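You operate a simulated robot arm through the tools that you are given. There is no shell and no other tool.

You are at the controls of a simulated robot arm. One attempt, no reset.

Task
Tidy the pump section: gold knob shut, grease brushed off, window cover and red clamp shut.
Fine: use the blue brush on the mark by the small window and put it back. Set down upright: blue brush. What is to be rubbed or washed off counts as gone when no trace of it is left.

The check looks at the end state, three seconds after you hand in, the way a careful person would. Anything else that was tipped, shoved, dropped, spilled or broken makes it a failure. A push-on lid holds only when it is set on centred and level and pressed home; a screw cap is set on level and turned clockwise until tight.

Robot
A 6-joint arm with a two-finger gripper, fixed in place. Base frame: the origin is on the floor under the middle of its stand, x ahead of it, y to its left, z up. Lengths are in cm, angles in degrees, forces in N, time in s.
It reaches about 163.7 cm from its shoulder. Its first joint turns from -166.0 to 166.0 degrees. Payload 3.43 kg.
The TCP is the grasp point between the finger pads, 2 cm short of the fingertips. In the tool frame z runs along the fingers and y along their closing line. The gripper opens to 19 cm; its body begins 24.8 cm behind the TCP.
Orientation is that of the tool frame in the base frame, as a unit quaternion [w, x, y, z]. With the fingers straight down and closing along the base's y, the tool's x points along the base's -x, its y along +y and its z along -z.

Tools
- The arm moves only by the tool nudge_tool. Its argument "rows" is a list of rows, each a list of 3 entries, a list of its own where there are three numbers: the shift along the tool's x, y, z in cm, then the turn, a rotation vector about the tool's x, y, z in degrees, then the gripper command, from -1 (shut) to 1 (fully open), values between in proportion. In form: [[[dx, dy, dz], [wx, wy, wz], gripper], ...]. A call has 1 to 20 rows; each row is the pose to reach, as a shift and turn from the pose commanded when the call began, along the tool's axes at that moment. Rows are played at 5 a second. More than 5 cm and 8.6 degrees between two rows, or a gripper value outside its range, and nothing of the call is played. A pose out of reach is approached as far as the arm can. The call stops where the force on the tool passes 40 N (or 10 N more than at its start, if that is more) or the arm is blocked; 0.2 s more then pass. Each finger travels about 4.5 cm/s and halts on what it meets, pressing with about 39 N; the grip force reading is that of the motor and also rises with nothing between the fingers. The clock runs only during rows and for 0.2 s after the last one: add rows that repeat a pose to give the fingers time. The reply holds the time, the measured pose of the TCP, the force on the tool along the base axes, the opening and the grip force, in the units named above and with some noise, with the torque about the TCP (base axes, N m) and any sound that the robot's microphone picked up.
- Cameras (640 x 400 px; columns grow to the right, rows downward): "scene" is fixed at [40, -64.99, 160.01]; the picture's right is [0.81, -0.58, 0.00], its down [-0.30, -0.42, -0.86] and it looks along [0.50, 0.70, -0.51] (base axes); focal length 298 px, centre (320, 200). "wrist" rides on the gripper at [7, -0.8, -28.8] in the tool frame; the picture's right is [0.12, 0.99, 0.00], its down [-0.96, 0.12, -0.25] and it looks along [-0.25, 0.03, 0.97] (tool axes); focal length 261 px, centre (320, 200).
- grab_frame(camera): a new picture of that camera. The clock stands still meanwhile.
- move_column(by): slides the trunk up (or, below 0, down) by that many cm; the arm rides with it, the base frame stays. It gives what a move gives, with no picture.
- pixel_to_xyz(camera, pixels): for up to 12 pixels [column, row] of the newest picture of that camera ("zoom" is the newest enlarged one), the place [x, y, z] in the base frame of the surface seen there, good to about 0.2 cm. The clock stands still meanwhile.
- zoom(camera, box): a new picture of the part [left, top, right, bottom] of that camera's present view, enlarged. The clock stands still meanwhile.
- finish_job(): hands the job in; it is judged then, once.

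Leave the gripper open and the arm clear of the work at the hand-in unless told otherwise.

The tools are called after "Call:" as a command line: name --argument value ..., lists and objects as JSON in quotes. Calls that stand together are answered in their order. nudge_tool: Moves the arm, as the interface text tells. Its arguments: {"type":"object","properties":{"rows":{"type":"array","items":{"type":"array"}}},"required":["rows"]} The other tools are called the same way: move_column (by) moves the trunk up or down; grab_frame (camera) takes a picture; pixel_to_xyz (camera, pixels) gives the place of the surface under pixels of a picture; zoom (camera, box) takes an enlarged picture of a part of a camera's view; finish_job () hands the job in.

At the start:

```text
clock: 0.0
ee_pos: [46.91, 35.55, 128.02]
tool_rot: [-0.001, 0.0, 1.0, 0.0]
force: [-0.2, -0.2, 0.3]
ft_torque: [-0.01, -0.01, 0.0]
opening: 19.0
grasp_force: 0.0
trunk travel left (down, up): [-17.5, 6.5]
```

scene: 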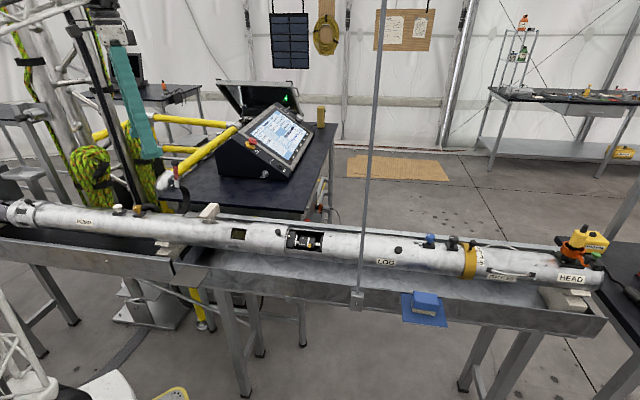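
wrist: 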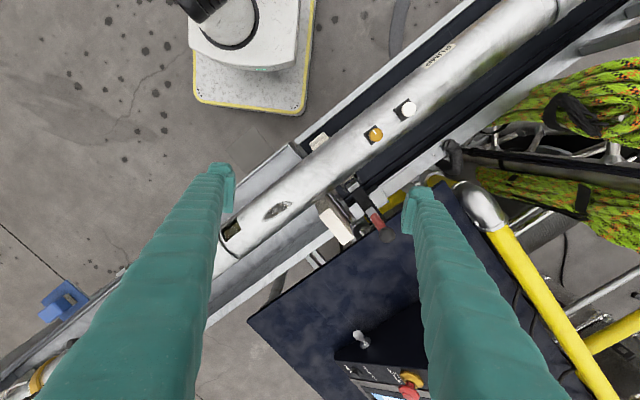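

I see a long metal tube (a drill/pump assembly) lying in a tray, with a gold knob, a red clamp lever, a small window, and a dark grease mark in the wrist view, plus a blue item on the rail. I'll take enlarged pictures to identify everything.

Call:
zoom --camera "wrist" --box '[200, 80, 460, 260]'

Call:
zoom --camera "scene" --box '[60, 170, 340, 300]'

Call:
zoom --camera "scene" --box '[340, 210, 620, 340]'

```text
2.22 times, centred on (330, 170) of wrist
```

zoom: 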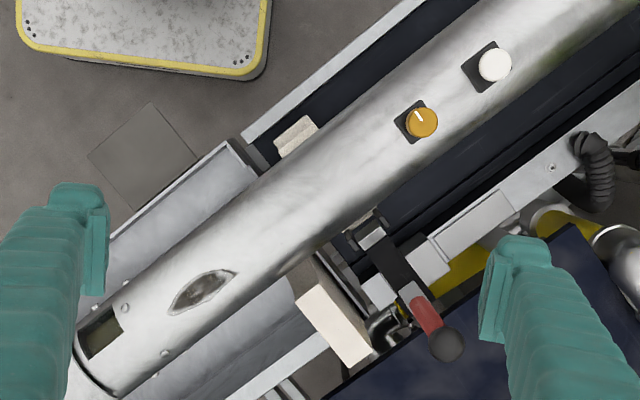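

```text
2.29 times, centred on (200, 235) of scene
```

zoom: 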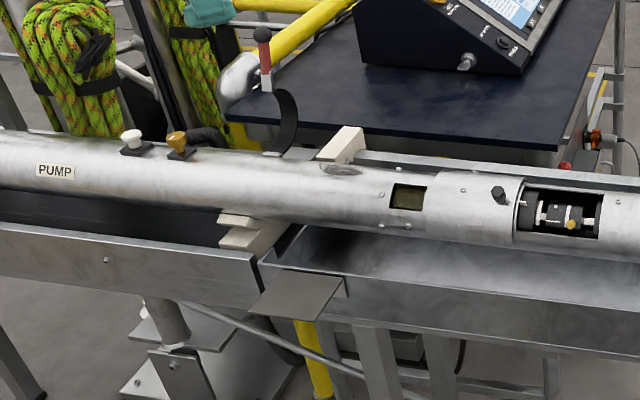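

```text
2.29 times, centred on (480, 275) of scene
```

zoom: 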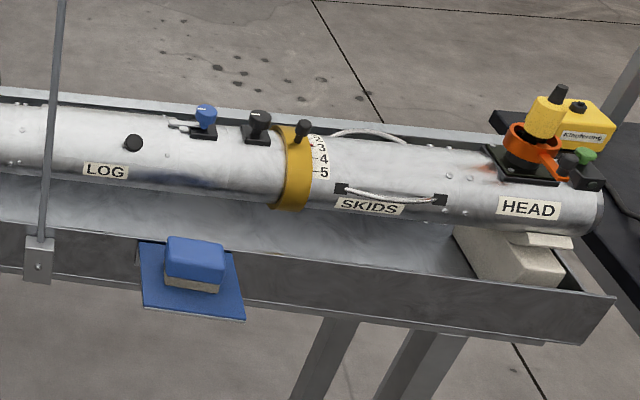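

The brush seems to be the blue block on the blue pad, and the grease mark is by the small window. I'll enlarge each further for detail.

Call:
zoom --camera "scene" --box '[200, 205, 340, 275]'

Call:
zoom --camera "scene" --box '[90, 160, 230, 250]'

Call:
zoom --camera "scene" --box '[380, 270, 470, 340]'

Call:
zoom --camera "wrist" --box '[0, 220, 240, 400]'

```text
4.57 times, centred on (270, 240) of scene
```

zoom: 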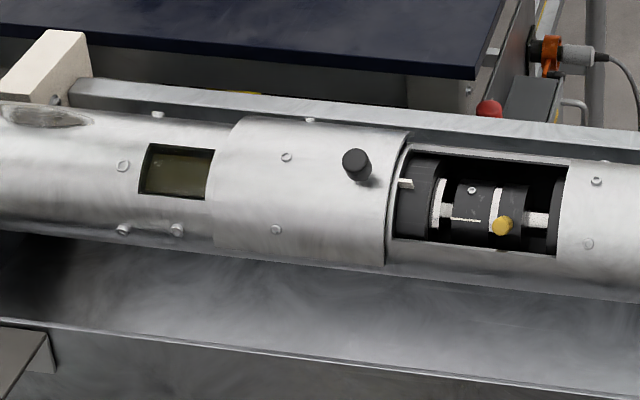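

```text
4.44 times, centred on (160, 205) of scene
```

zoom: 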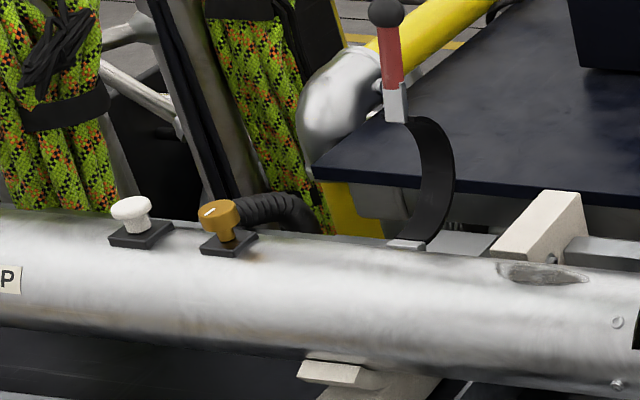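

```text
5.71 times, centred on (425, 305) of scene
```

zoom: 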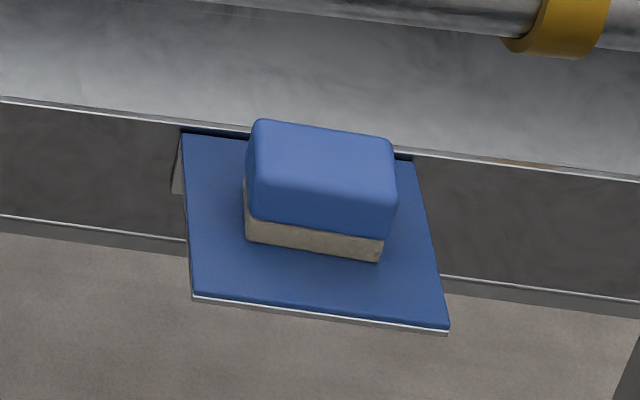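

```text
2.22 times, centred on (120, 310) of wrist
```

zoom: 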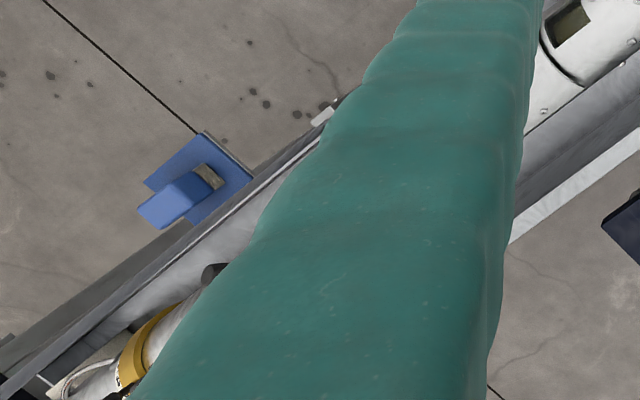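

I'll get 3D positions now: the newest scene picture (full) and points on the key items. I'll take a full scene frame and a wrist frame first to make pixels current.

Call:
pixel_to_xyz --camera "scene" --pixels '[[119, 207], [138, 207], [138, 213], [175, 168], [177, 185], [180, 213], [210, 220], [237, 234], [276, 239], [305, 240], [425, 297], [425, 305]]'

Call:
pixel_to_xyz --camera "wrist" --pixels '[[376, 134], [370, 137], [406, 110], [278, 209], [233, 228], [352, 188], [375, 218], [381, 234], [340, 222], [62, 300], [50, 312], [440, 55]]'

```text
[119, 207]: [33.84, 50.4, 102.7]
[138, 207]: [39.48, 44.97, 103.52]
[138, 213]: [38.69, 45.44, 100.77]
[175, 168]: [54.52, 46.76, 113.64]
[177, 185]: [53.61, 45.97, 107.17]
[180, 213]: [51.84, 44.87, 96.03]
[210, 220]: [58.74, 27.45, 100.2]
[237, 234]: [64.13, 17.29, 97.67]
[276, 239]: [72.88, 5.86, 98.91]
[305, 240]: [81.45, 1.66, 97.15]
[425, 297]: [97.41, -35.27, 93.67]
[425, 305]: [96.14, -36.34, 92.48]
```

```text
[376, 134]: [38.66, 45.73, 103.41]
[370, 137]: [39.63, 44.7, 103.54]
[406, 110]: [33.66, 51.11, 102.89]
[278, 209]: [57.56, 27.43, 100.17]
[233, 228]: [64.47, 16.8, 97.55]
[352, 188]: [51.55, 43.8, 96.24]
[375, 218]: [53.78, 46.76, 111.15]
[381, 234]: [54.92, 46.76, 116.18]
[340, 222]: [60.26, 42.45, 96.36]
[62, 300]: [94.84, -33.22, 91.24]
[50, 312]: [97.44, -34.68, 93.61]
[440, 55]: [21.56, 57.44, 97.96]
```

Positions are consistent across the two cameras. Now I'll measure fine details: the brush block corners (zoom of scene 380–470 × 270–340).

Call:
zoom --camera "scene" --box '[390, 280, 460, 330]'

```text
8.00 times, centred on (425, 305) of scene
```

zoom: 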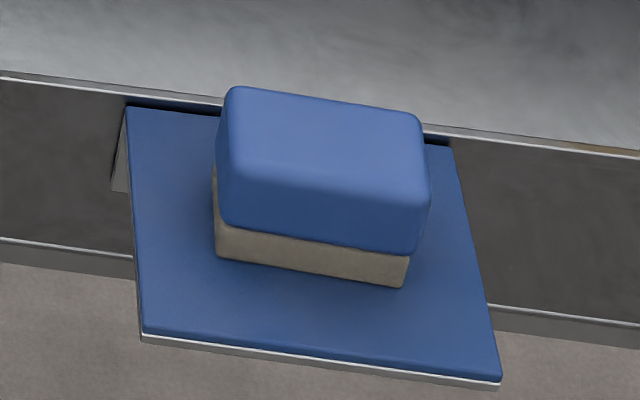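

The brush is at zoom (320,180) on a blue pad. I'll read its top corners, front bottom edge, and the pad corners.

Call:
pixel_to_xyz --camera "zoom" --pixels '[[235, 95], [412, 117], [235, 165], [415, 190], [225, 245], [402, 278], [140, 115], [445, 155], [150, 325], [492, 373], [325, 145], [325, 185]]'

Call:
zoom --camera "scene" --box '[225, 215, 335, 270]'

```text
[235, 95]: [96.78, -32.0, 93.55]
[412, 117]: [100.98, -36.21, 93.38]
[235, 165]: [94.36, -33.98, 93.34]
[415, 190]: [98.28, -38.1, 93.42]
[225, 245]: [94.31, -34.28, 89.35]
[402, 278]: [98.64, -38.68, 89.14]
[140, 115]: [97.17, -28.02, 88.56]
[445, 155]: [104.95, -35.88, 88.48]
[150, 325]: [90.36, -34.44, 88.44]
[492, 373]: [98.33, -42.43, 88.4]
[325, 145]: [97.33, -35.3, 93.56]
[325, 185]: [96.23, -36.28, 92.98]
```

```text
5.82 times, centred on (280, 242) of scene
```

zoom: 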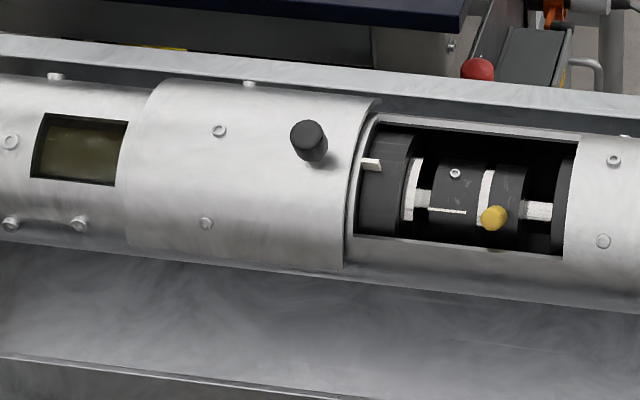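

The brush is ~6.5 × 4 cm, 5 cm high, aligned with the tube (direction ≈ (0.707,−0.707)). Now I read the sleeve cover, its black knob at zoom (308,140), window edges, and screws.

Call:
pixel_to_xyz --camera "zoom" --pixels '[[305, 130], [318, 155], [155, 95], [372, 105], [135, 235], [345, 255], [255, 100], [250, 180], [240, 240], [380, 118], [578, 140], [562, 255]]'

Call:
zoom --camera "scene" --box '[195, 205, 255, 250]'

```text
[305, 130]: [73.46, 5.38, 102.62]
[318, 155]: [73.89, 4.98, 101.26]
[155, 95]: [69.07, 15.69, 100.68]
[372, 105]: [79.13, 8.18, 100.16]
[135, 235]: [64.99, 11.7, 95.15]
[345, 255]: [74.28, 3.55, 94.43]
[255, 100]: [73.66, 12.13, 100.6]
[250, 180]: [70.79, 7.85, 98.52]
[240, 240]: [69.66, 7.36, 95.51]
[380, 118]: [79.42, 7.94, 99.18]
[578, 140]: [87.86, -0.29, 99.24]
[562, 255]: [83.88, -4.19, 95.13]
```

```text
8.89 times, centred on (225, 228) of scene
```

zoom: 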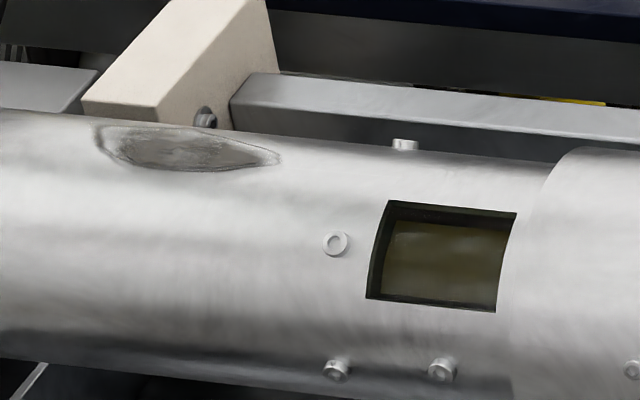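

The grease mark spans zoom (95–280, 125–172) on the tube top, near the window. I read its outline and the tube surface around it.

Call:
pixel_to_xyz --camera "zoom" --pixels '[[97, 130], [280, 158], [180, 150], [150, 128], [215, 168], [130, 165], [230, 137], [400, 220], [180, 250], [180, 350], [404, 143], [335, 243]]'

Call:
zoom --camera "wrist" --box '[220, 170, 340, 250]'

```text
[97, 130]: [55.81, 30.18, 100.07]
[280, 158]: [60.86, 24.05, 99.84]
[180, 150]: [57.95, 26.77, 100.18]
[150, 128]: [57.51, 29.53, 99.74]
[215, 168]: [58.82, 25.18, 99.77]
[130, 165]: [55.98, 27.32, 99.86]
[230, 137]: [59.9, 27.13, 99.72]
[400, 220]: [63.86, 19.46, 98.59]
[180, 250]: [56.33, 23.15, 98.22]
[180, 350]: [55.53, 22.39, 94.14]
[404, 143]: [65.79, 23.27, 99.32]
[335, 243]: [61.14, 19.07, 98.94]
```

```text
5.00 times, centred on (280, 210) of wrist
```

zoom: 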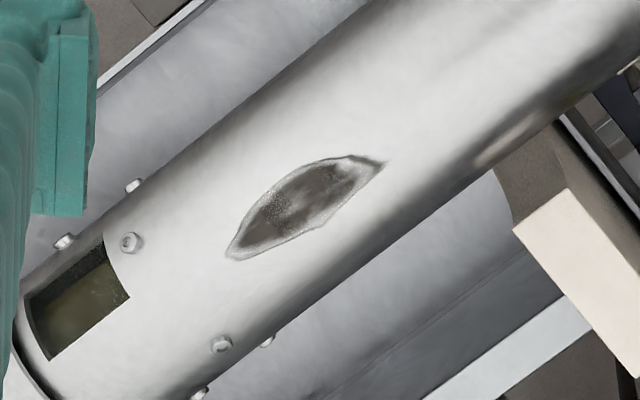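

The grease is ~8 cm × 3 cm at about (58, 27, 100), right on the tube top. Next I look closer at the gold knob from the wrist camera (about pixel 374,134), and at the clamp at (355,200).

Call:
zoom --camera "wrist" --box '[346, 95, 426, 150]'

Call:
zoom --camera "wrist" --box '[310, 160, 410, 260]'

Call:
zoom --camera "scene" --box '[105, 195, 165, 235]'

```text
7.27 times, centred on (386, 122) of wrist
```

zoom: 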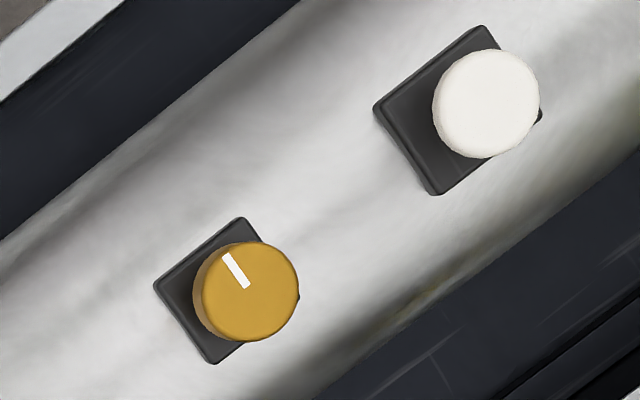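

```text
4.00 times, centred on (360, 210) of wrist
```

zoom: 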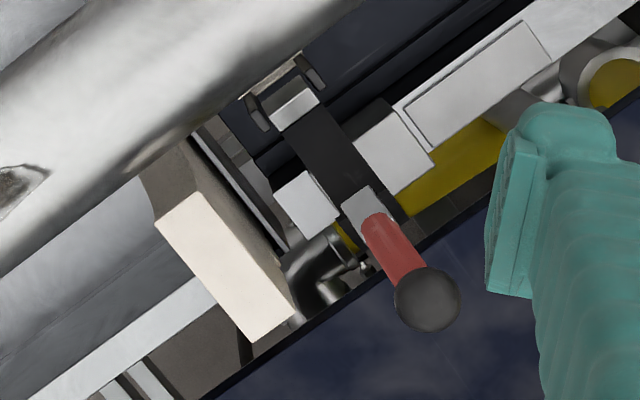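

```text
10.00 times, centred on (135, 215) of scene
```

zoom: 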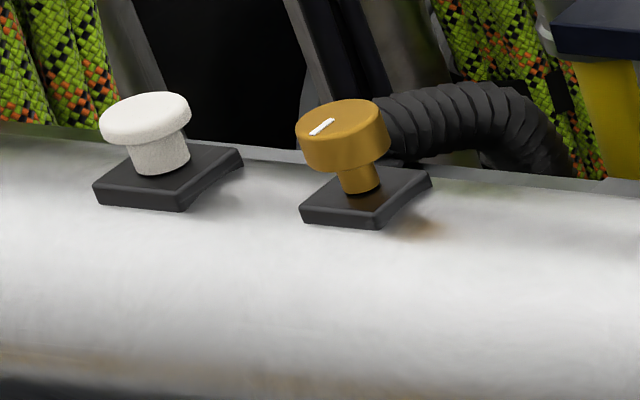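

The gold knob is a round-headed valve on a stalk at about (39, 45), top z≈103.5, with a white pointer pointing to the near side of the tube. The clamp is a black curved strap hinged behind the tube with a red handle pointing up. I'll move the hand above the gold knob (TCP z≈115, well above everything near it) to look closer with a half-closed gripper.

Call:
nudge_tool --rows '[[[2, 2.4, 3], [0, 0, 0], 0.6], [[4, 4.8, 6], [0, 0, 0], 0.2], [[6, 7.2, 9], [0, 0, 0], 0], [[7.9, 9.5, 13], [0, 0, 0], 0], [[7.9, 9.5, 13], [0, 0, 0], 0], [[7.9, 9.5, 13], [0, 0, 0], 0]]'

Call:
grab_frame --camera "wrist"

Call:
grab_frame --camera "scene"

```text
clock: 1.4
ee_pos: [39.28, 44.93, 114.88]
tool_rot: [0.001, 0.0, 1.0, 0.0]
force: [-0.3, -0.4, 0.7]
ft_torque: [0.0, -0.02, 0.02]
opening: 9.48
grasp_force: 0.1
trunk travel left (down, up): [-17.5, 6.5]
```

```text
taken
```

wrist: 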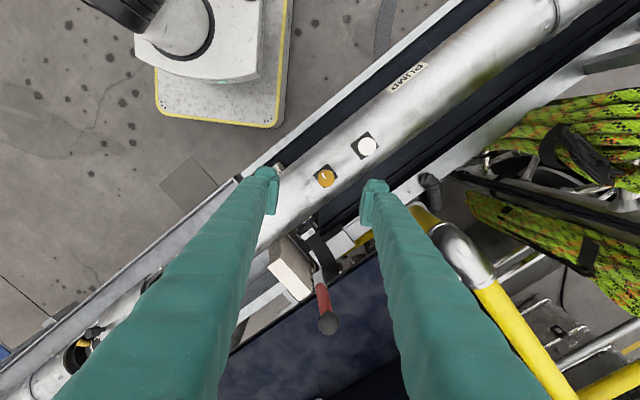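

```text
taken
```

scene: 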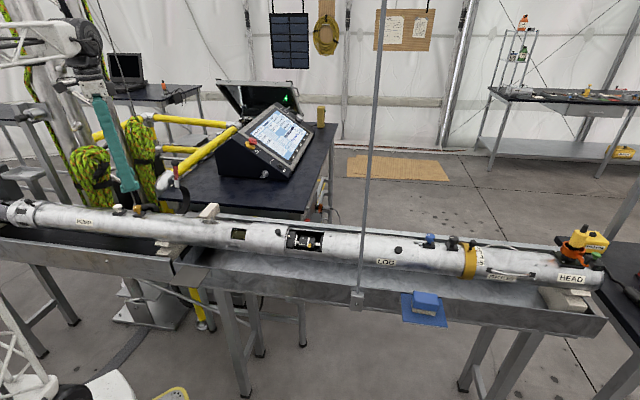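

The knob sits at wrist pixel (326,176), between the fingertips. I zoom in on it and on the clamp at (325,280).

Call:
zoom --camera "wrist" --box '[296, 125, 396, 200]'

Call:
zoom --camera "wrist" --box '[250, 205, 380, 345]'

Call:
zoom --camera "scene" --box '[90, 90, 230, 250]'

```text
5.33 times, centred on (346, 162) of wrist
```

zoom: 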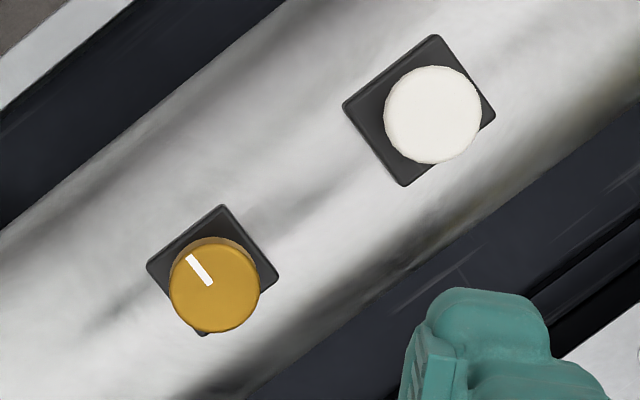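

```text
2.86 times, centred on (315, 275) of wrist
```

zoom: 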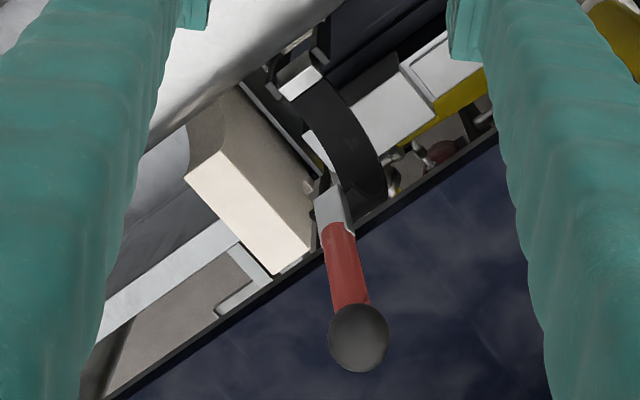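

```text
2.50 times, centred on (160, 170) of scene
```

zoom: 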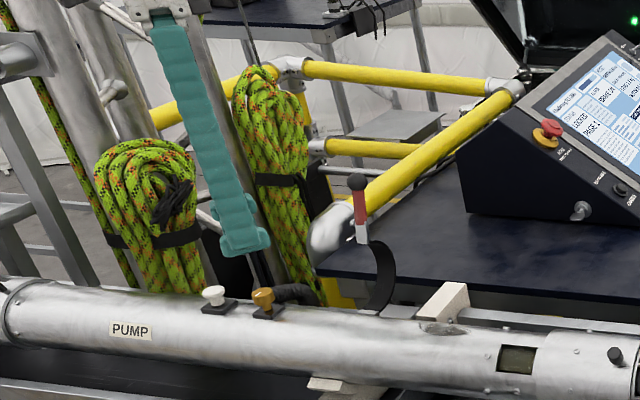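

The pointer points across the tube toward its near side. I measure the knob head, stalk and base plate heights in a scene enlargement.

Call:
zoom --camera "scene" --box '[105, 195, 165, 235]'

Call:
pixel_to_xyz --camera "wrist" --pixels '[[326, 176], [320, 178], [333, 177], [326, 183], [320, 169], [337, 168], [272, 175], [371, 190], [366, 146]]'

```text
10.00 times, centred on (135, 215) of scene
```

zoom: 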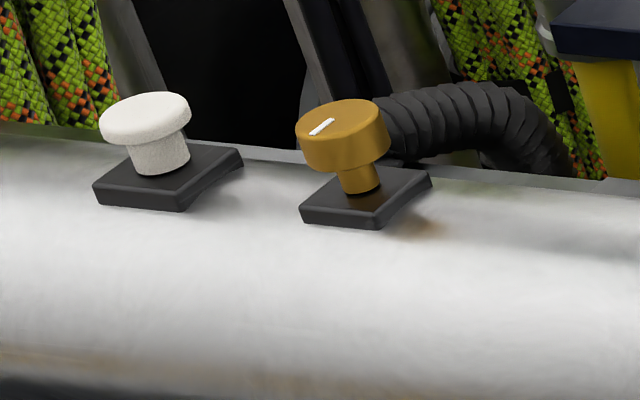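

```text
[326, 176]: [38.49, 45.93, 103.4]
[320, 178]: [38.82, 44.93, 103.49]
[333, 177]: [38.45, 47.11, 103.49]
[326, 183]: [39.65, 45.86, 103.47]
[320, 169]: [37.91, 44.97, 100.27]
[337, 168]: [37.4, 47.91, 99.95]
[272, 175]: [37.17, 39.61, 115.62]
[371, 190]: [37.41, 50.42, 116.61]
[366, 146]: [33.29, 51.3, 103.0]
```

Call:
pixel_to_xyz --camera "zoom" --pixels '[[343, 108], [305, 118], [378, 112], [345, 150], [345, 168], [358, 180], [330, 205], [370, 222], [420, 180], [304, 212], [320, 126], [340, 300]]'

```text
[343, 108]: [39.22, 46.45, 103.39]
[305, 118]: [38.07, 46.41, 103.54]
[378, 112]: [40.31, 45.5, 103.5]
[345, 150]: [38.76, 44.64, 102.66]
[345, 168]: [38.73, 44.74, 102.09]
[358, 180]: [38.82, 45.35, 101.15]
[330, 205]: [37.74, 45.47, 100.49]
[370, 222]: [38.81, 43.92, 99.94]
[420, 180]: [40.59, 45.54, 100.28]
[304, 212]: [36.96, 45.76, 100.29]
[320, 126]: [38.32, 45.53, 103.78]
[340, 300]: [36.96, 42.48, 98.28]
```

Knob head: center ≈ (38.85, 45.9), radius ≈1.35, z 102.0–103.5; the base plate top is at ≈100.4. I'll align the hand over it with a ~5 cm opening at TCP z≈108, then look before lowering.

Call:
nudge_tool --rows '[[[0.3, 0.9, 0], [0, 0, 0], -0.47], [[0.3, 0.9, 3.5], [0, 0, 0], -0.47], [[0.3, 0.9, 7], [0, 0, 0], -0.47], [[0.3, 0.9, 7], [0, 0, 0], -0.47]]'

Call:
zoom --camera "wrist" --box '[240, 110, 400, 210]'

Call:
zoom --camera "scene" --box '[90, 160, 190, 240]'

```text
clock: 2.4
ee_pos: [38.64, 45.87, 107.92]
tool_rot: [0.0, 0.001, 1.0, -0.001]
force: [-0.2, -0.6, -0.3]
ft_torque: [0.0, -0.03, -0.01]
opening: 5.0
grasp_force: 0.0
trunk travel left (down, up): [-17.5, 6.5]
```

```text
4.00 times, centred on (320, 160) of wrist
```

zoom: 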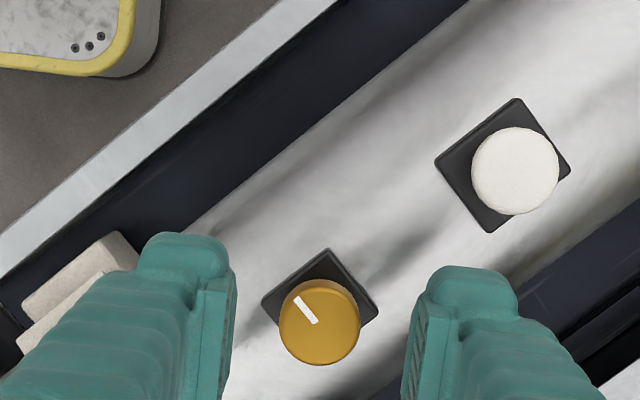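

```text
5.00 times, centred on (140, 200) of scene
```

zoom: 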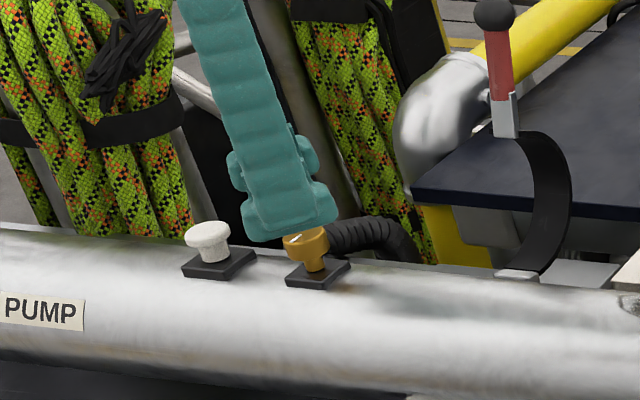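

Fingers straddle the knob well (pads at zoom 233 and 413, knob 280–360). I lower 4.6 cm to TCP z≈103.3 and close on the head.

Call:
nudge_tool --rows '[[[-0.1, 0.05, 2.5], [0, 0, 0], -0.47], [[-0.1, 0.05, 4.6], [0, 0, 0], -0.47], [[-0.1, 0.05, 4.6], [0, 0, 0], -1], [[-0.1, 0.05, 4.6], [0, 0, 0], -1], [[-0.1, 0.05, 4.6], [0, 0, 0], -1], [[-0.1, 0.05, 4.6], [0, 0, 0], -1]]'

Call:
zoom --camera "scene" --box '[90, 160, 190, 240]'

Call:
zoom --camera "wrist" --box '[240, 110, 400, 210]'

```text
clock: 3.8
ee_pos: [38.88, 45.96, 103.36]
tool_rot: [0.0, 0.001, 1.0, -0.001]
force: [-2.7, -13.6, -2.7]
ft_torque: [-0.13, -0.02, 0.0]
opening: 2.57
grasp_force: 45.1
trunk travel left (down, up): [-17.5, 6.5]
```

```text
5.00 times, centred on (140, 200) of scene
```

zoom: 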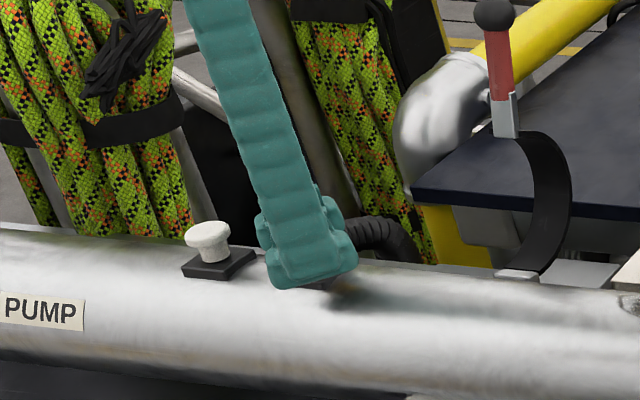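

```text
4.00 times, centred on (320, 160) of wrist
```

zoom: 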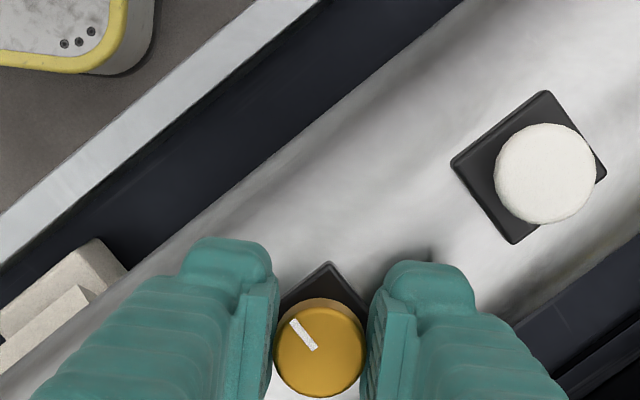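

The head is gripped (opening 2.57, grip 45 N), with a sideways load of −13.6 N in y, so I'm slightly off. I shift 0.1 cm toward −y and turn clockwise (positive about tool z) by 30° to feel what the knob does.

Call:
nudge_tool --rows '[[[0, -0.1, 0], [0, 0, 0], -1], [[0, -0.1, 0], [0, 0, 7.5], -1], [[0, -0.1, 0], [0, 0, 15], -1], [[0, -0.1, 0], [0, 0, 22.5], -1], [[0, -0.1, 0], [0, 0, 30], -1], [[0, -0.1, 0], [0, 0, 30], -1]]'

Call:
zoom --camera "wrist" --box '[240, 110, 400, 210]'

```text
clock: 5.2
ee_pos: [38.94, 45.92, 103.38]
tool_rot: [-0.001, 0.26, 0.966, -0.001]
force: [-6.1, -13.3, -27.2]
ft_torque: [-0.03, 0.04, 0.02]
opening: 2.58
grasp_force: 45.3
trunk travel left (down, up): [-17.5, 6.5]
```

```text
4.00 times, centred on (320, 160) of wrist
```

zoom: 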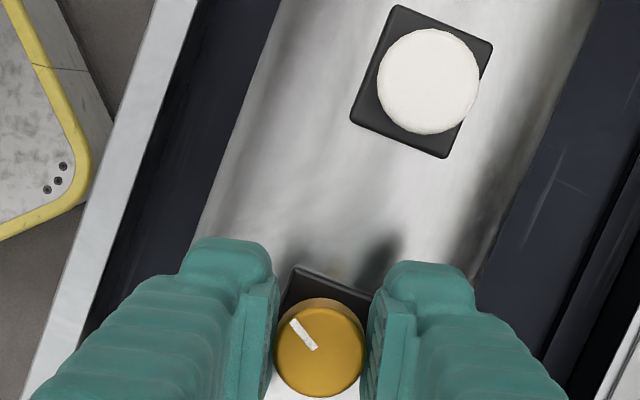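

The knob turns with the gripper and now pulls the tool down (−27 N in z), so it screws down as it turns clockwise. I lower 0.1 cm to see how the pull eases.

Call:
nudge_tool --rows '[[[0, 0, 0.1], [0, 0, 0], -1], [[0, 0, 0.1], [0, 0, 0], -1]]'

```text
clock: 5.8
ee_pos: [38.94, 45.94, 103.32]
tool_rot: [0.0, 0.259, 0.966, 0.0]
force: [-3.3, -11.8, -18.6]
ft_torque: [-0.11, 0.06, 0.0]
opening: 2.55
grasp_force: 45.0
trunk travel left (down, up): [-17.5, 6.5]
```

Each 0.1 cm of lowering eases ~9 N. I lower another 0.2 cm and check.

Call:
nudge_tool --rows '[[[0, -0.05, 0.1], [0, 0, 0], -1], [[0, -0.1, 0.2], [0, 0, 0], -1], [[0, -0.1, 0.2], [0, 0, 0], -1]]'

Call:
zoom --camera "scene" --box '[90, 160, 190, 240]'

```text
clock: 6.6
ee_pos: [38.93, 45.9, 103.36]
tool_rot: [0.001, 0.258, 0.966, 0.003]
force: [12.8, 6.8, 26.3]
ft_torque: [0.08, -0.09, -0.01]
opening: 2.57
grasp_force: 45.4
trunk travel left (down, up): [-17.5, 6.5]
```

```text
5.00 times, centred on (140, 200) of scene
```

zoom: 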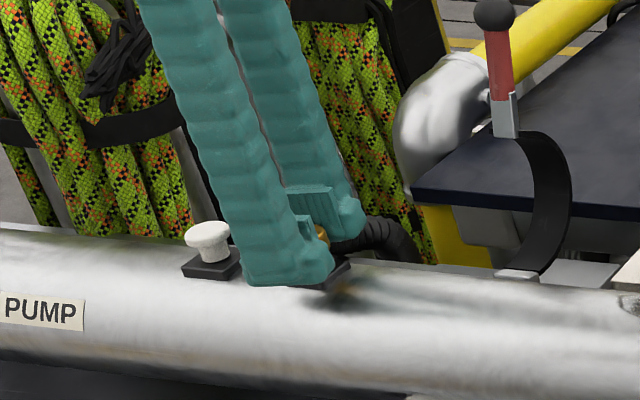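

The force flipped to +26 N while the height reading stayed, so the knob does not move down — it's a plain turning valve. I back up 0.12 cm to neutral and turn another 30° clockwise.

Call:
nudge_tool --rows '[[[-0.03, 0.05, -0.12], [0, 0, 0], -1], [[-0.03, 0.05, -0.12], [0, 0, 7.5], -1], [[-0.03, 0.05, -0.12], [0, 0, 15], -1], [[-0.03, 0.05, -0.12], [0, 0, 22.5], -1], [[-0.03, 0.05, -0.12], [0, 0, 30], -1], [[-0.03, 0.05, -0.12], [0, 0, 30], -1]]'

Call:
zoom --camera "wrist" --box '[240, 110, 400, 210]'

```text
clock: 8.0
ee_pos: [38.84, 45.85, 103.17]
tool_rot: [-0.001, 0.501, 0.866, 0.0]
force: [13.3, 24.0, 25.2]
ft_torque: [0.37, -0.12, 0.0]
opening: 2.56
grasp_force: 45.0
trunk travel left (down, up): [-17.5, 6.5]
```

```text
4.00 times, centred on (320, 160) of wrist
```

zoom: 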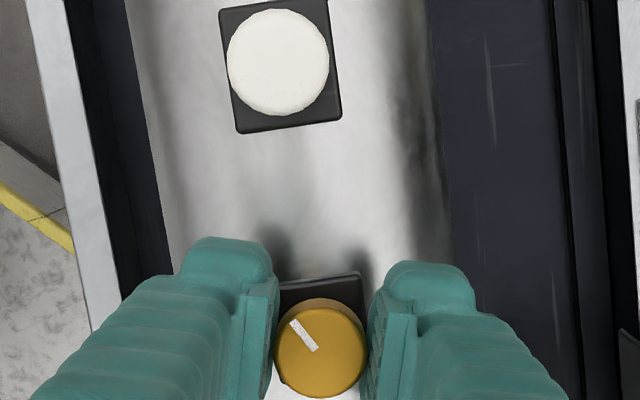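

The pointer still stays fixed relative to the fingers, so the knob has turned 60° freely. I relieve the side load (shift +0.06, +0.1, −0.1) and turn 30° more.

Call:
nudge_tool --rows '[[[0.06, 0.1, -0.1], [0, 0, 0], -1], [[0.06, 0.1, -0.1], [0, 0, 7.5], -1], [[0.06, 0.1, -0.1], [0, 0, 15], -1], [[0.06, 0.1, -0.1], [0, 0, 22.5], -1], [[0.06, 0.1, -0.1], [0, 0, 30], -1], [[0.06, 0.1, -0.1], [0, 0, 30], -1]]'

Call:
zoom --camera "wrist" --box '[240, 110, 400, 210]'

```text
clock: 9.4
ee_pos: [38.92, 45.98, 103.02]
tool_rot: [0.0, 0.708, 0.706, -0.001]
force: [4.6, 3.3, -11.3]
ft_torque: [-0.14, -0.01, 0.06]
opening: 2.55
grasp_force: 44.7
trunk travel left (down, up): [-17.5, 6.5]
```

```text
4.00 times, centred on (320, 160) of wrist
```

zoom: 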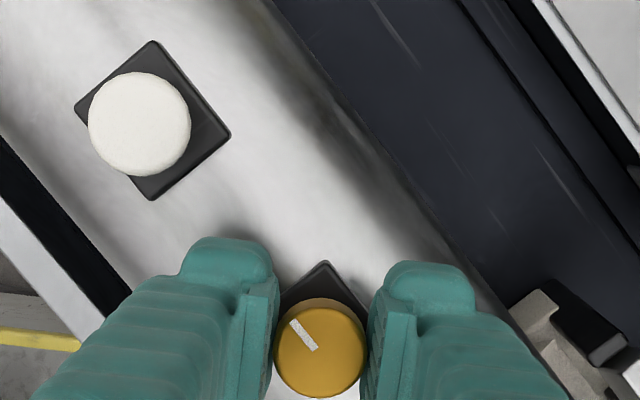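

The height has dropped 103.36→103.17→103.02 over the last turns, so it does screw down slowly (~0.15 cm per 30°). No stop yet after 90°. I continue 30° while following down 0.12 cm.

Call:
nudge_tool --rows '[[[0, 0, 0.05], [0, 0, 7.5], -1], [[0, 0, 0.1], [0, 0, 15], -1], [[0, 0, 0.13], [0, 0, 22.5], -1], [[0, 0, 0.17], [0, 0, 30], -1], [[0, 0, 0.17], [0, 0, 30], -1]]'

Call:
zoom --camera "wrist" --box '[240, 110, 400, 210]'

```text
clock: 10.5
ee_pos: [38.9, 45.81, 103.11]
tool_rot: [-0.008, 0.863, 0.505, -0.004]
force: [-37.9, 25.0, 5.4]
ft_torque: [0.25, 0.22, 0.01]
opening: 2.59
grasp_force: 44.7
out of reach, approached as far as the arm can: row 4, 5
trunk travel left (down, up): [-17.5, 6.5]
stopped in row 5: the force on the tool passed its limit at 44 N (the readings are from after the stop); the commanded pose is now the measured one
```

```text
4.00 times, centred on (320, 160) of wrist
```

zoom: 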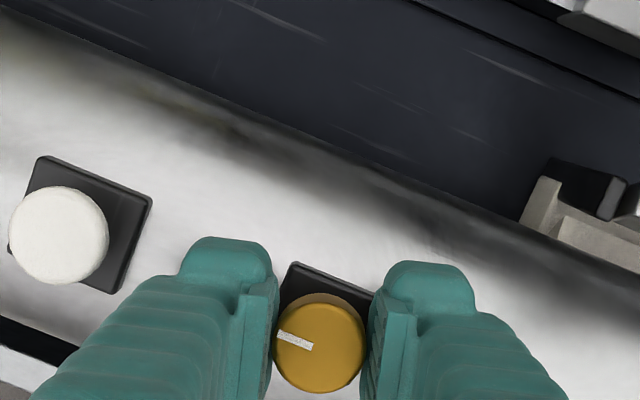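

The wrist reached its joint limit, and the pointer stayed put relative to the tube while the gripper kept turning (it now points along the tube toward the white knob) – so the knob seems to have hit a stop after ~90°. I'll release, rise, and look.

Call:
nudge_tool --rows '[[[0, 0, 0], [0, 0, 0], -0.47], [[0, 0, 0], [0, 0, 0], -0.47], [[0, 0, -3], [0, 0, 0], -0.47], [[0, 0, -6], [0, 0, 0], -0.47], [[0, 0, -6], [0, 0, -7.5], -0.47], [[0, 0, -6], [0, 0, -15], -0.47], [[0, 0, -6], [0, 0, -22.5], -0.47], [[0, 0, -6], [0, 0, -30], -0.47], [[0, 0, -6], [0, 0, -37.5], -0.47], [[0, 0, -6], [0, 0, -45], -0.47], [[0, 0, -6], [0, 0, -52.5], -0.47], [[0, 0, -6], [0, 0, -60], -0.47], [[0, 0, -6], [0, 0, -67.5], -0.47], [[0, 0, -6], [0, 0, -75], -0.47], [[0, 0, -6], [0, 0, -75], -0.47]]'

Call:
zoom --camera "wrist" --box '[260, 120, 390, 210]'

Call:
zoom --camera "scene" --box '[105, 195, 165, 235]'

```text
clock: 13.7
ee_pos: [39.32, 45.6, 109.11]
tool_rot: [-0.007, 0.378, 0.926, 0.001]
force: [0.1, -0.9, -0.3]
ft_torque: [0.0, -0.01, 0.0]
opening: 5.04
grasp_force: 0.0
trunk travel left (down, up): [-17.5, 6.5]
```

```text
4.44 times, centred on (325, 165) of wrist
```

zoom: 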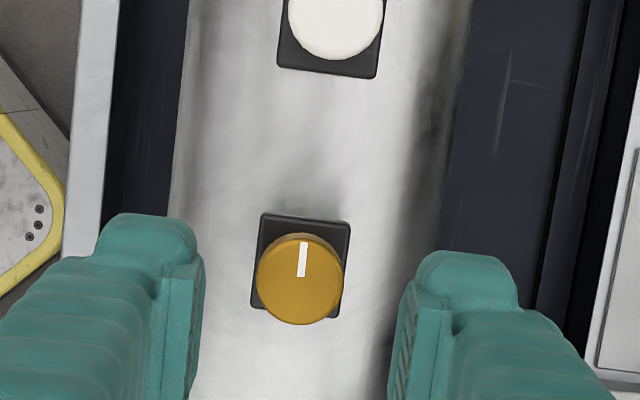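

```text
10.00 times, centred on (135, 215) of scene
```

zoom: 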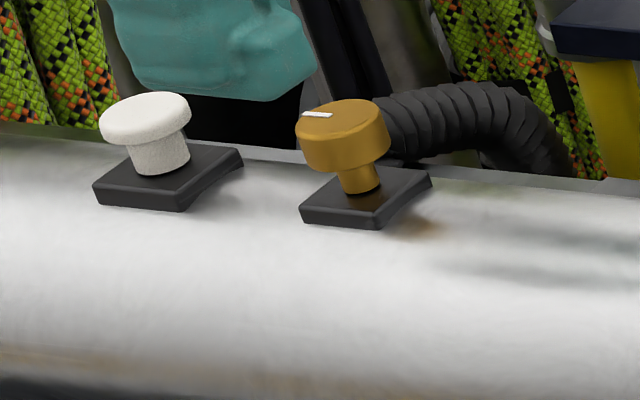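

The knob's height is unchanged and the pointer now lies along the tube. I'll verify the stop: regrip here (yaw now mid-range) and try turning further clockwise, watching torque and pointer. First center: the knob should be at (38.9, 45.85) and TCP reads (39.3, 45.6); tool axes are now at 45°, so I shift +0.45 along tool x.

Call:
nudge_tool --rows '[[[0.45, -0.1, 2], [0, 0, 0], -0.47], [[0.45, -0.1, 5.6], [0, 0, 0], -0.47], [[0.45, -0.1, 5.6], [0, 0, 0], -1], [[0.45, -0.1, 5.6], [0, 0, 0], -1], [[0.45, -0.1, 5.6], [0, 0, 0], -1], [[0.45, -0.1, 5.6], [0, 0, 0], -1]]'

Call:
zoom --camera "wrist" --box '[260, 120, 390, 210]'

```text
clock: 15.1
ee_pos: [38.98, 45.78, 103.5]
tool_rot: [-0.008, 0.379, 0.925, 0.002]
force: [0.8, 0.9, 1.3]
ft_torque: [0.02, -0.03, -0.01]
opening: 2.58
grasp_force: 44.7
trunk travel left (down, up): [-17.5, 6.5]
```

```text
4.44 times, centred on (325, 165) of wrist
```

zoom: 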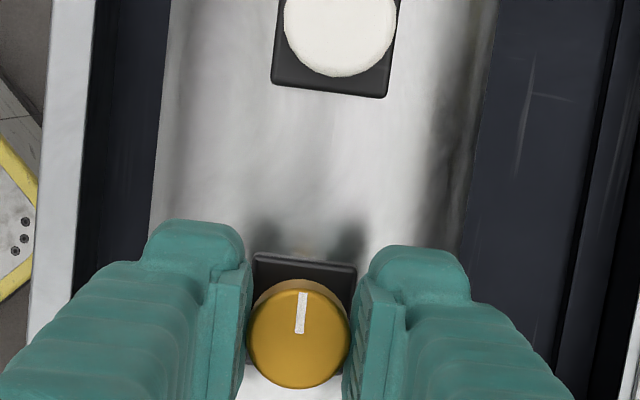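

The grip is centered with negligible side load. Now I turn clockwise 15° and read the torque.

Call:
nudge_tool --rows '[[[0, 0, 0], [0, 0, 5], -1], [[0, 0, 0], [0, 0, 10], -1], [[0, 0, 0], [0, 0, 15], -1]]'

Call:
zoom --camera "wrist" --box '[260, 120, 390, 210]'

```text
clock: 15.9
ee_pos: [38.99, 45.87, 103.5]
tool_rot: [-0.008, 0.496, 0.868, 0.0]
force: [1.1, 1.2, 2.3]
ft_torque: [0.03, -0.01, 0.41]
opening: 2.54
grasp_force: 45.3
trunk travel left (down, up): [-17.5, 6.5]
```

```text
4.44 times, centred on (325, 165) of wrist
```

zoom: 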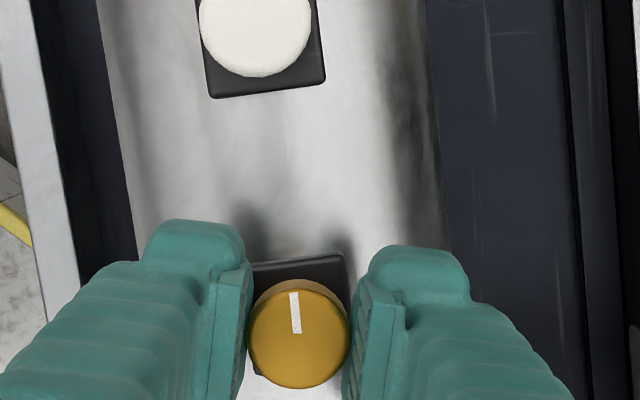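

Torque about z rises to 0.41 N·m and the pointer doesn't follow: the knob is at its clockwise stop – shut. I release, rise to TCP z≈125, level the tool (≈0.9° tilt), and turn the yaw back so the camera can look at the clamp.

Call:
nudge_tool --rows '[[[0, 0, 0], [0, 0, 0], -0.47], [[0, 0, 0], [0, 0, 0], -0.47], [[0, 0, -4], [0, 0, 0], -0.47], [[0, 0, -8], [0, 0, 0], -0.47], [[0, 0, -12], [-0.46, -0.79, 0], -0.47], [[0, 0, -16], [-0.46, -0.79, 0], -0.47], [[0, 0, -20], [-0.46, -0.79, 0], -0.47], [[0, 0, -22], [-0.46, -0.79, 0], -0.47]]'

Call:
grab_frame --camera "wrist"

Call:
zoom --camera "scene" --box '[105, 195, 165, 235]'

```text
clock: 17.7
ee_pos: [39.16, 45.72, 125.32]
tool_rot: [0.0, 0.496, 0.868, 0.001]
force: [0.3, 0.5, -0.1]
ft_torque: [0.0, 0.02, 0.01]
opening: 5.01
grasp_force: 0.0
trunk travel left (down, up): [-17.5, 6.5]
```

```text
taken
```

wrist: 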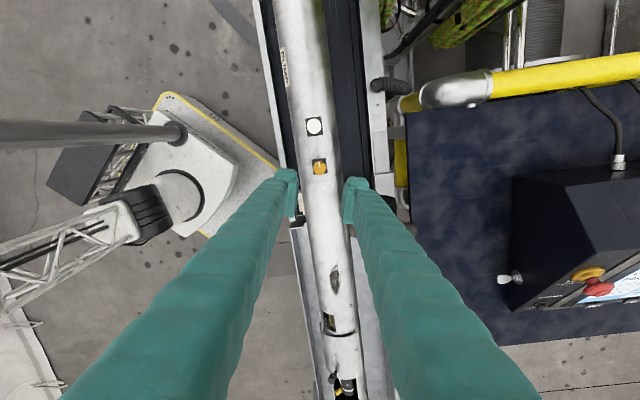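

```text
10.00 times, centred on (135, 215) of scene
```

zoom: 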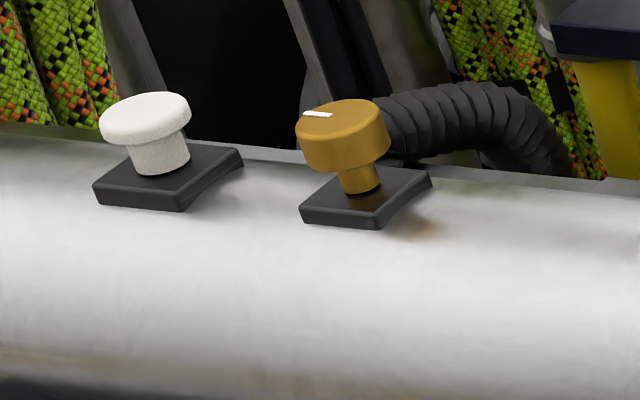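

The gold knob is shut. Now the clamp: I enlarge it in the scene view and read its geometry (strap, handle, hinge).

Call:
zoom --camera "scene" --box '[150, 155, 220, 230]'

```text
5.33 times, centred on (185, 192) of scene
```

zoom: 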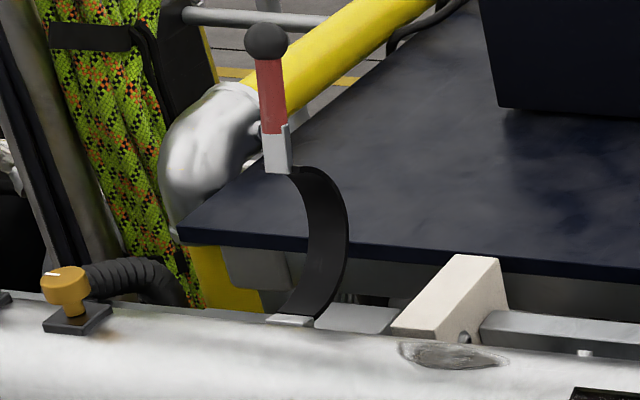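

Call:
pixel_to_xyz --camera "zoom" --pixels '[[266, 40], [270, 75], [273, 125], [278, 155], [290, 172], [315, 180], [340, 235], [325, 285], [305, 310], [290, 320], [345, 320], [380, 320]]'

Call:
zoom --camera "scene" --box '[160, 195, 220, 235]'

```text
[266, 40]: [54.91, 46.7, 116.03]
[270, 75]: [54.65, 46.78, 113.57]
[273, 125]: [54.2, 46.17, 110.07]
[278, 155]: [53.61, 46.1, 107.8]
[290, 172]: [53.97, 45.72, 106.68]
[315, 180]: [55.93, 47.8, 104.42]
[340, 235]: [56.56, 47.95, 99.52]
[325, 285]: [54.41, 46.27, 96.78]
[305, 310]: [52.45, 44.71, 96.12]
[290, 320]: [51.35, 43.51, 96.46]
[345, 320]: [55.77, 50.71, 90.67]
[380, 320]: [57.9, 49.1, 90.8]
```

```text
10.00 times, centred on (190, 215) of scene
```

zoom: 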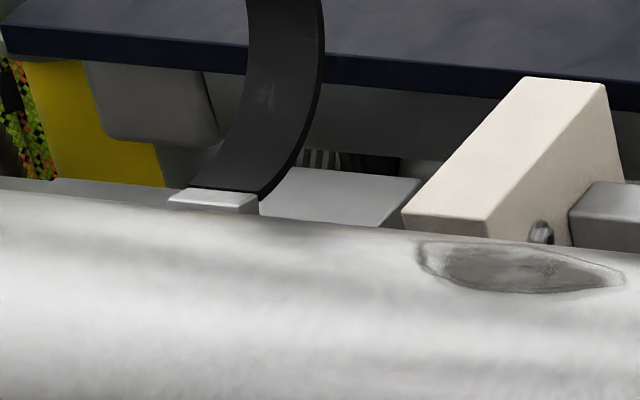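

Working in tube coordinates (s along the tube, v' across it from its axis, z): the hinge is about (v'=7.5, z=94), the strap arcs behind the tube, handle runs up to a ball at (v'≈12, z=116), s≈5.7. It must swing ~90° over the tube toward the near side. I check what stands behind the handle: elbow, pipe, table, console.

Call:
grab_frame --camera "scene"

Call:
pixel_to_xyz --camera "scene" --pixels '[[163, 181], [185, 168], [200, 158], [225, 195], [200, 195], [230, 163], [218, 157], [170, 246], [208, 212], [150, 195], [140, 182], [170, 198]]'

```text
taken
```

scene: 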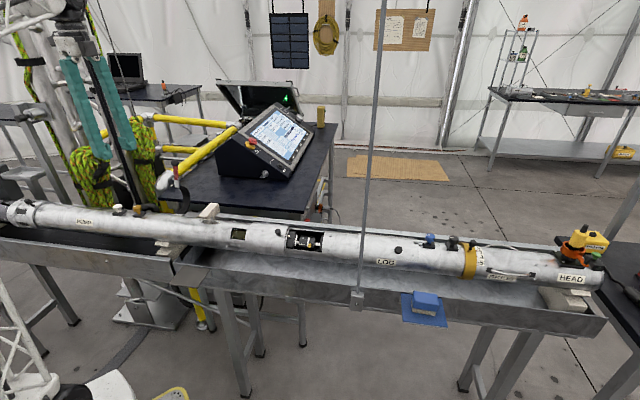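

```text
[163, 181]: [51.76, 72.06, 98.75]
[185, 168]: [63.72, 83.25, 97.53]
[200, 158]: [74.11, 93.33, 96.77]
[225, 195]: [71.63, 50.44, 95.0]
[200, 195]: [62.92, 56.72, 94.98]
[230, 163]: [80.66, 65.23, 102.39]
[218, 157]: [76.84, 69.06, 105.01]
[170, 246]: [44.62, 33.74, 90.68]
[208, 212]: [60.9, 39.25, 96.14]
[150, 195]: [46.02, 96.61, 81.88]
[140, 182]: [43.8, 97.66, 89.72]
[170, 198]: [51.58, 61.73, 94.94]
```

The table top is at z=95 and everything else is far enough behind. I turn the wrist so the closing line runs along the tube (−104.5° yaw), close the gripper as a pusher, and move over to a spot behind the handle (x=58.5, y=50.4) staying at z≈125, above the ball (117).

Call:
nudge_tool --rows '[[[-0.4, 1.35, 0], [0, 0, -7.46], -0.8], [[-0.8, 2.7, 0], [0, 0, -14.9], -1], [[-1.2, 4.05, 0], [0, 0, -22.4], -1], [[-1.6, 5.4, 0], [0, 0, -29.8], -1], [[-2.0, 6.75, 0], [0, 0, -37.3], -1], [[-2.45, 8.1, 0], [0, 0, -44.8], -1], [[-2.85, 9.5, 0], [0, 0, -52.2], -1], [[-3.25, 10.85, 0], [0, 0, -59.7], -1], [[-3.7, 12.2, 0], [0, 0, -67.1], -1], [[-4.1, 13.55, 0], [0, 0, -74.6], -1], [[-4.5, 14.9, 0], [0, 0, -82.1], -1], [[-4.9, 16.3, 0], [0, 0, -89.5], -1], [[-5.3, 17.65, 0], [0, 0, -97], -1], [[-5.73, 19, 0], [0, 0, -104.5], -1]]'

Call:
grab_frame --camera "wrist"

Call:
zoom --camera "scene" --box '[110, 100, 270, 240]'

```text
clock: 20.7
ee_pos: [58.53, 50.29, 125.54]
tool_rot: [0.0, -0.384, 0.923, 0.0]
force: [-0.6, -0.2, -1.1]
ft_torque: [-0.02, -0.05, -0.01]
opening: 0.0
grasp_force: 34.1
trunk travel left (down, up): [-17.5, 6.5]
```

```text
taken
```

wrist: 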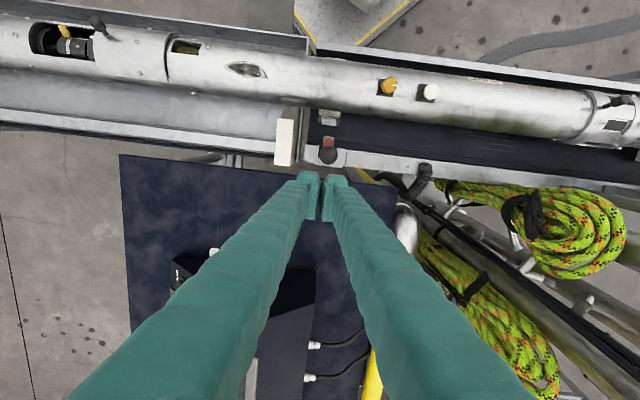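

```text
2.86 times, centred on (190, 170) of scene
```

zoom: 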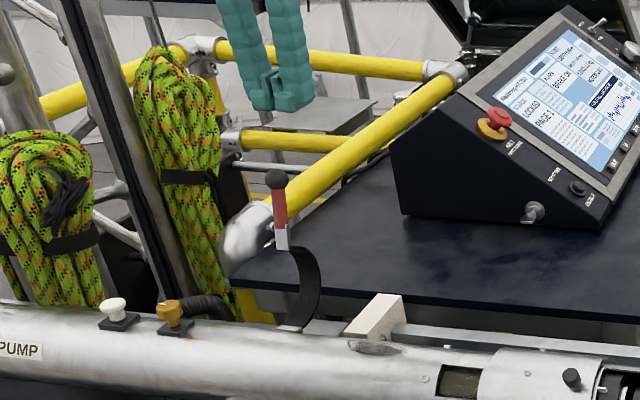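

The hand is now behind the handle: ball at wrist pixel (327,155), fingertips at (322,180). I measure the fingertips' front face to know the clearance before lowering.

Call:
zoom --camera "wrist" --box '[270, 120, 380, 240]'

```text
3.33 times, centred on (325, 180) of wrist
```

zoom: 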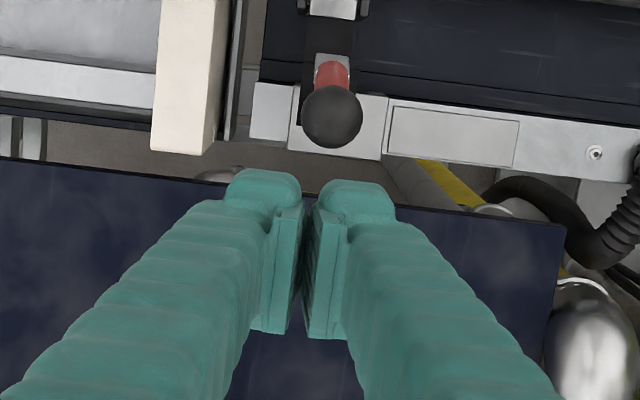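

Call:
pixel_to_xyz --camera "zoom" --pixels '[[255, 173], [355, 182], [250, 195], [365, 205], [285, 220], [318, 225], [272, 328], [328, 335], [280, 290], [332, 118], [332, 90], [335, 145]]'

```text
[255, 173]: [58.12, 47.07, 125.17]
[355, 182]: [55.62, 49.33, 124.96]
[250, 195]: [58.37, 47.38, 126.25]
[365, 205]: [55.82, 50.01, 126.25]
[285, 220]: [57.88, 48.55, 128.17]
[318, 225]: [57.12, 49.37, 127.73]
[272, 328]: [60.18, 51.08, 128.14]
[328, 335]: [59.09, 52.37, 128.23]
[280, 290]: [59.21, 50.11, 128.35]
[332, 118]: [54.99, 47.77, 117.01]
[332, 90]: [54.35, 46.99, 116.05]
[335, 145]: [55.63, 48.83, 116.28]
```

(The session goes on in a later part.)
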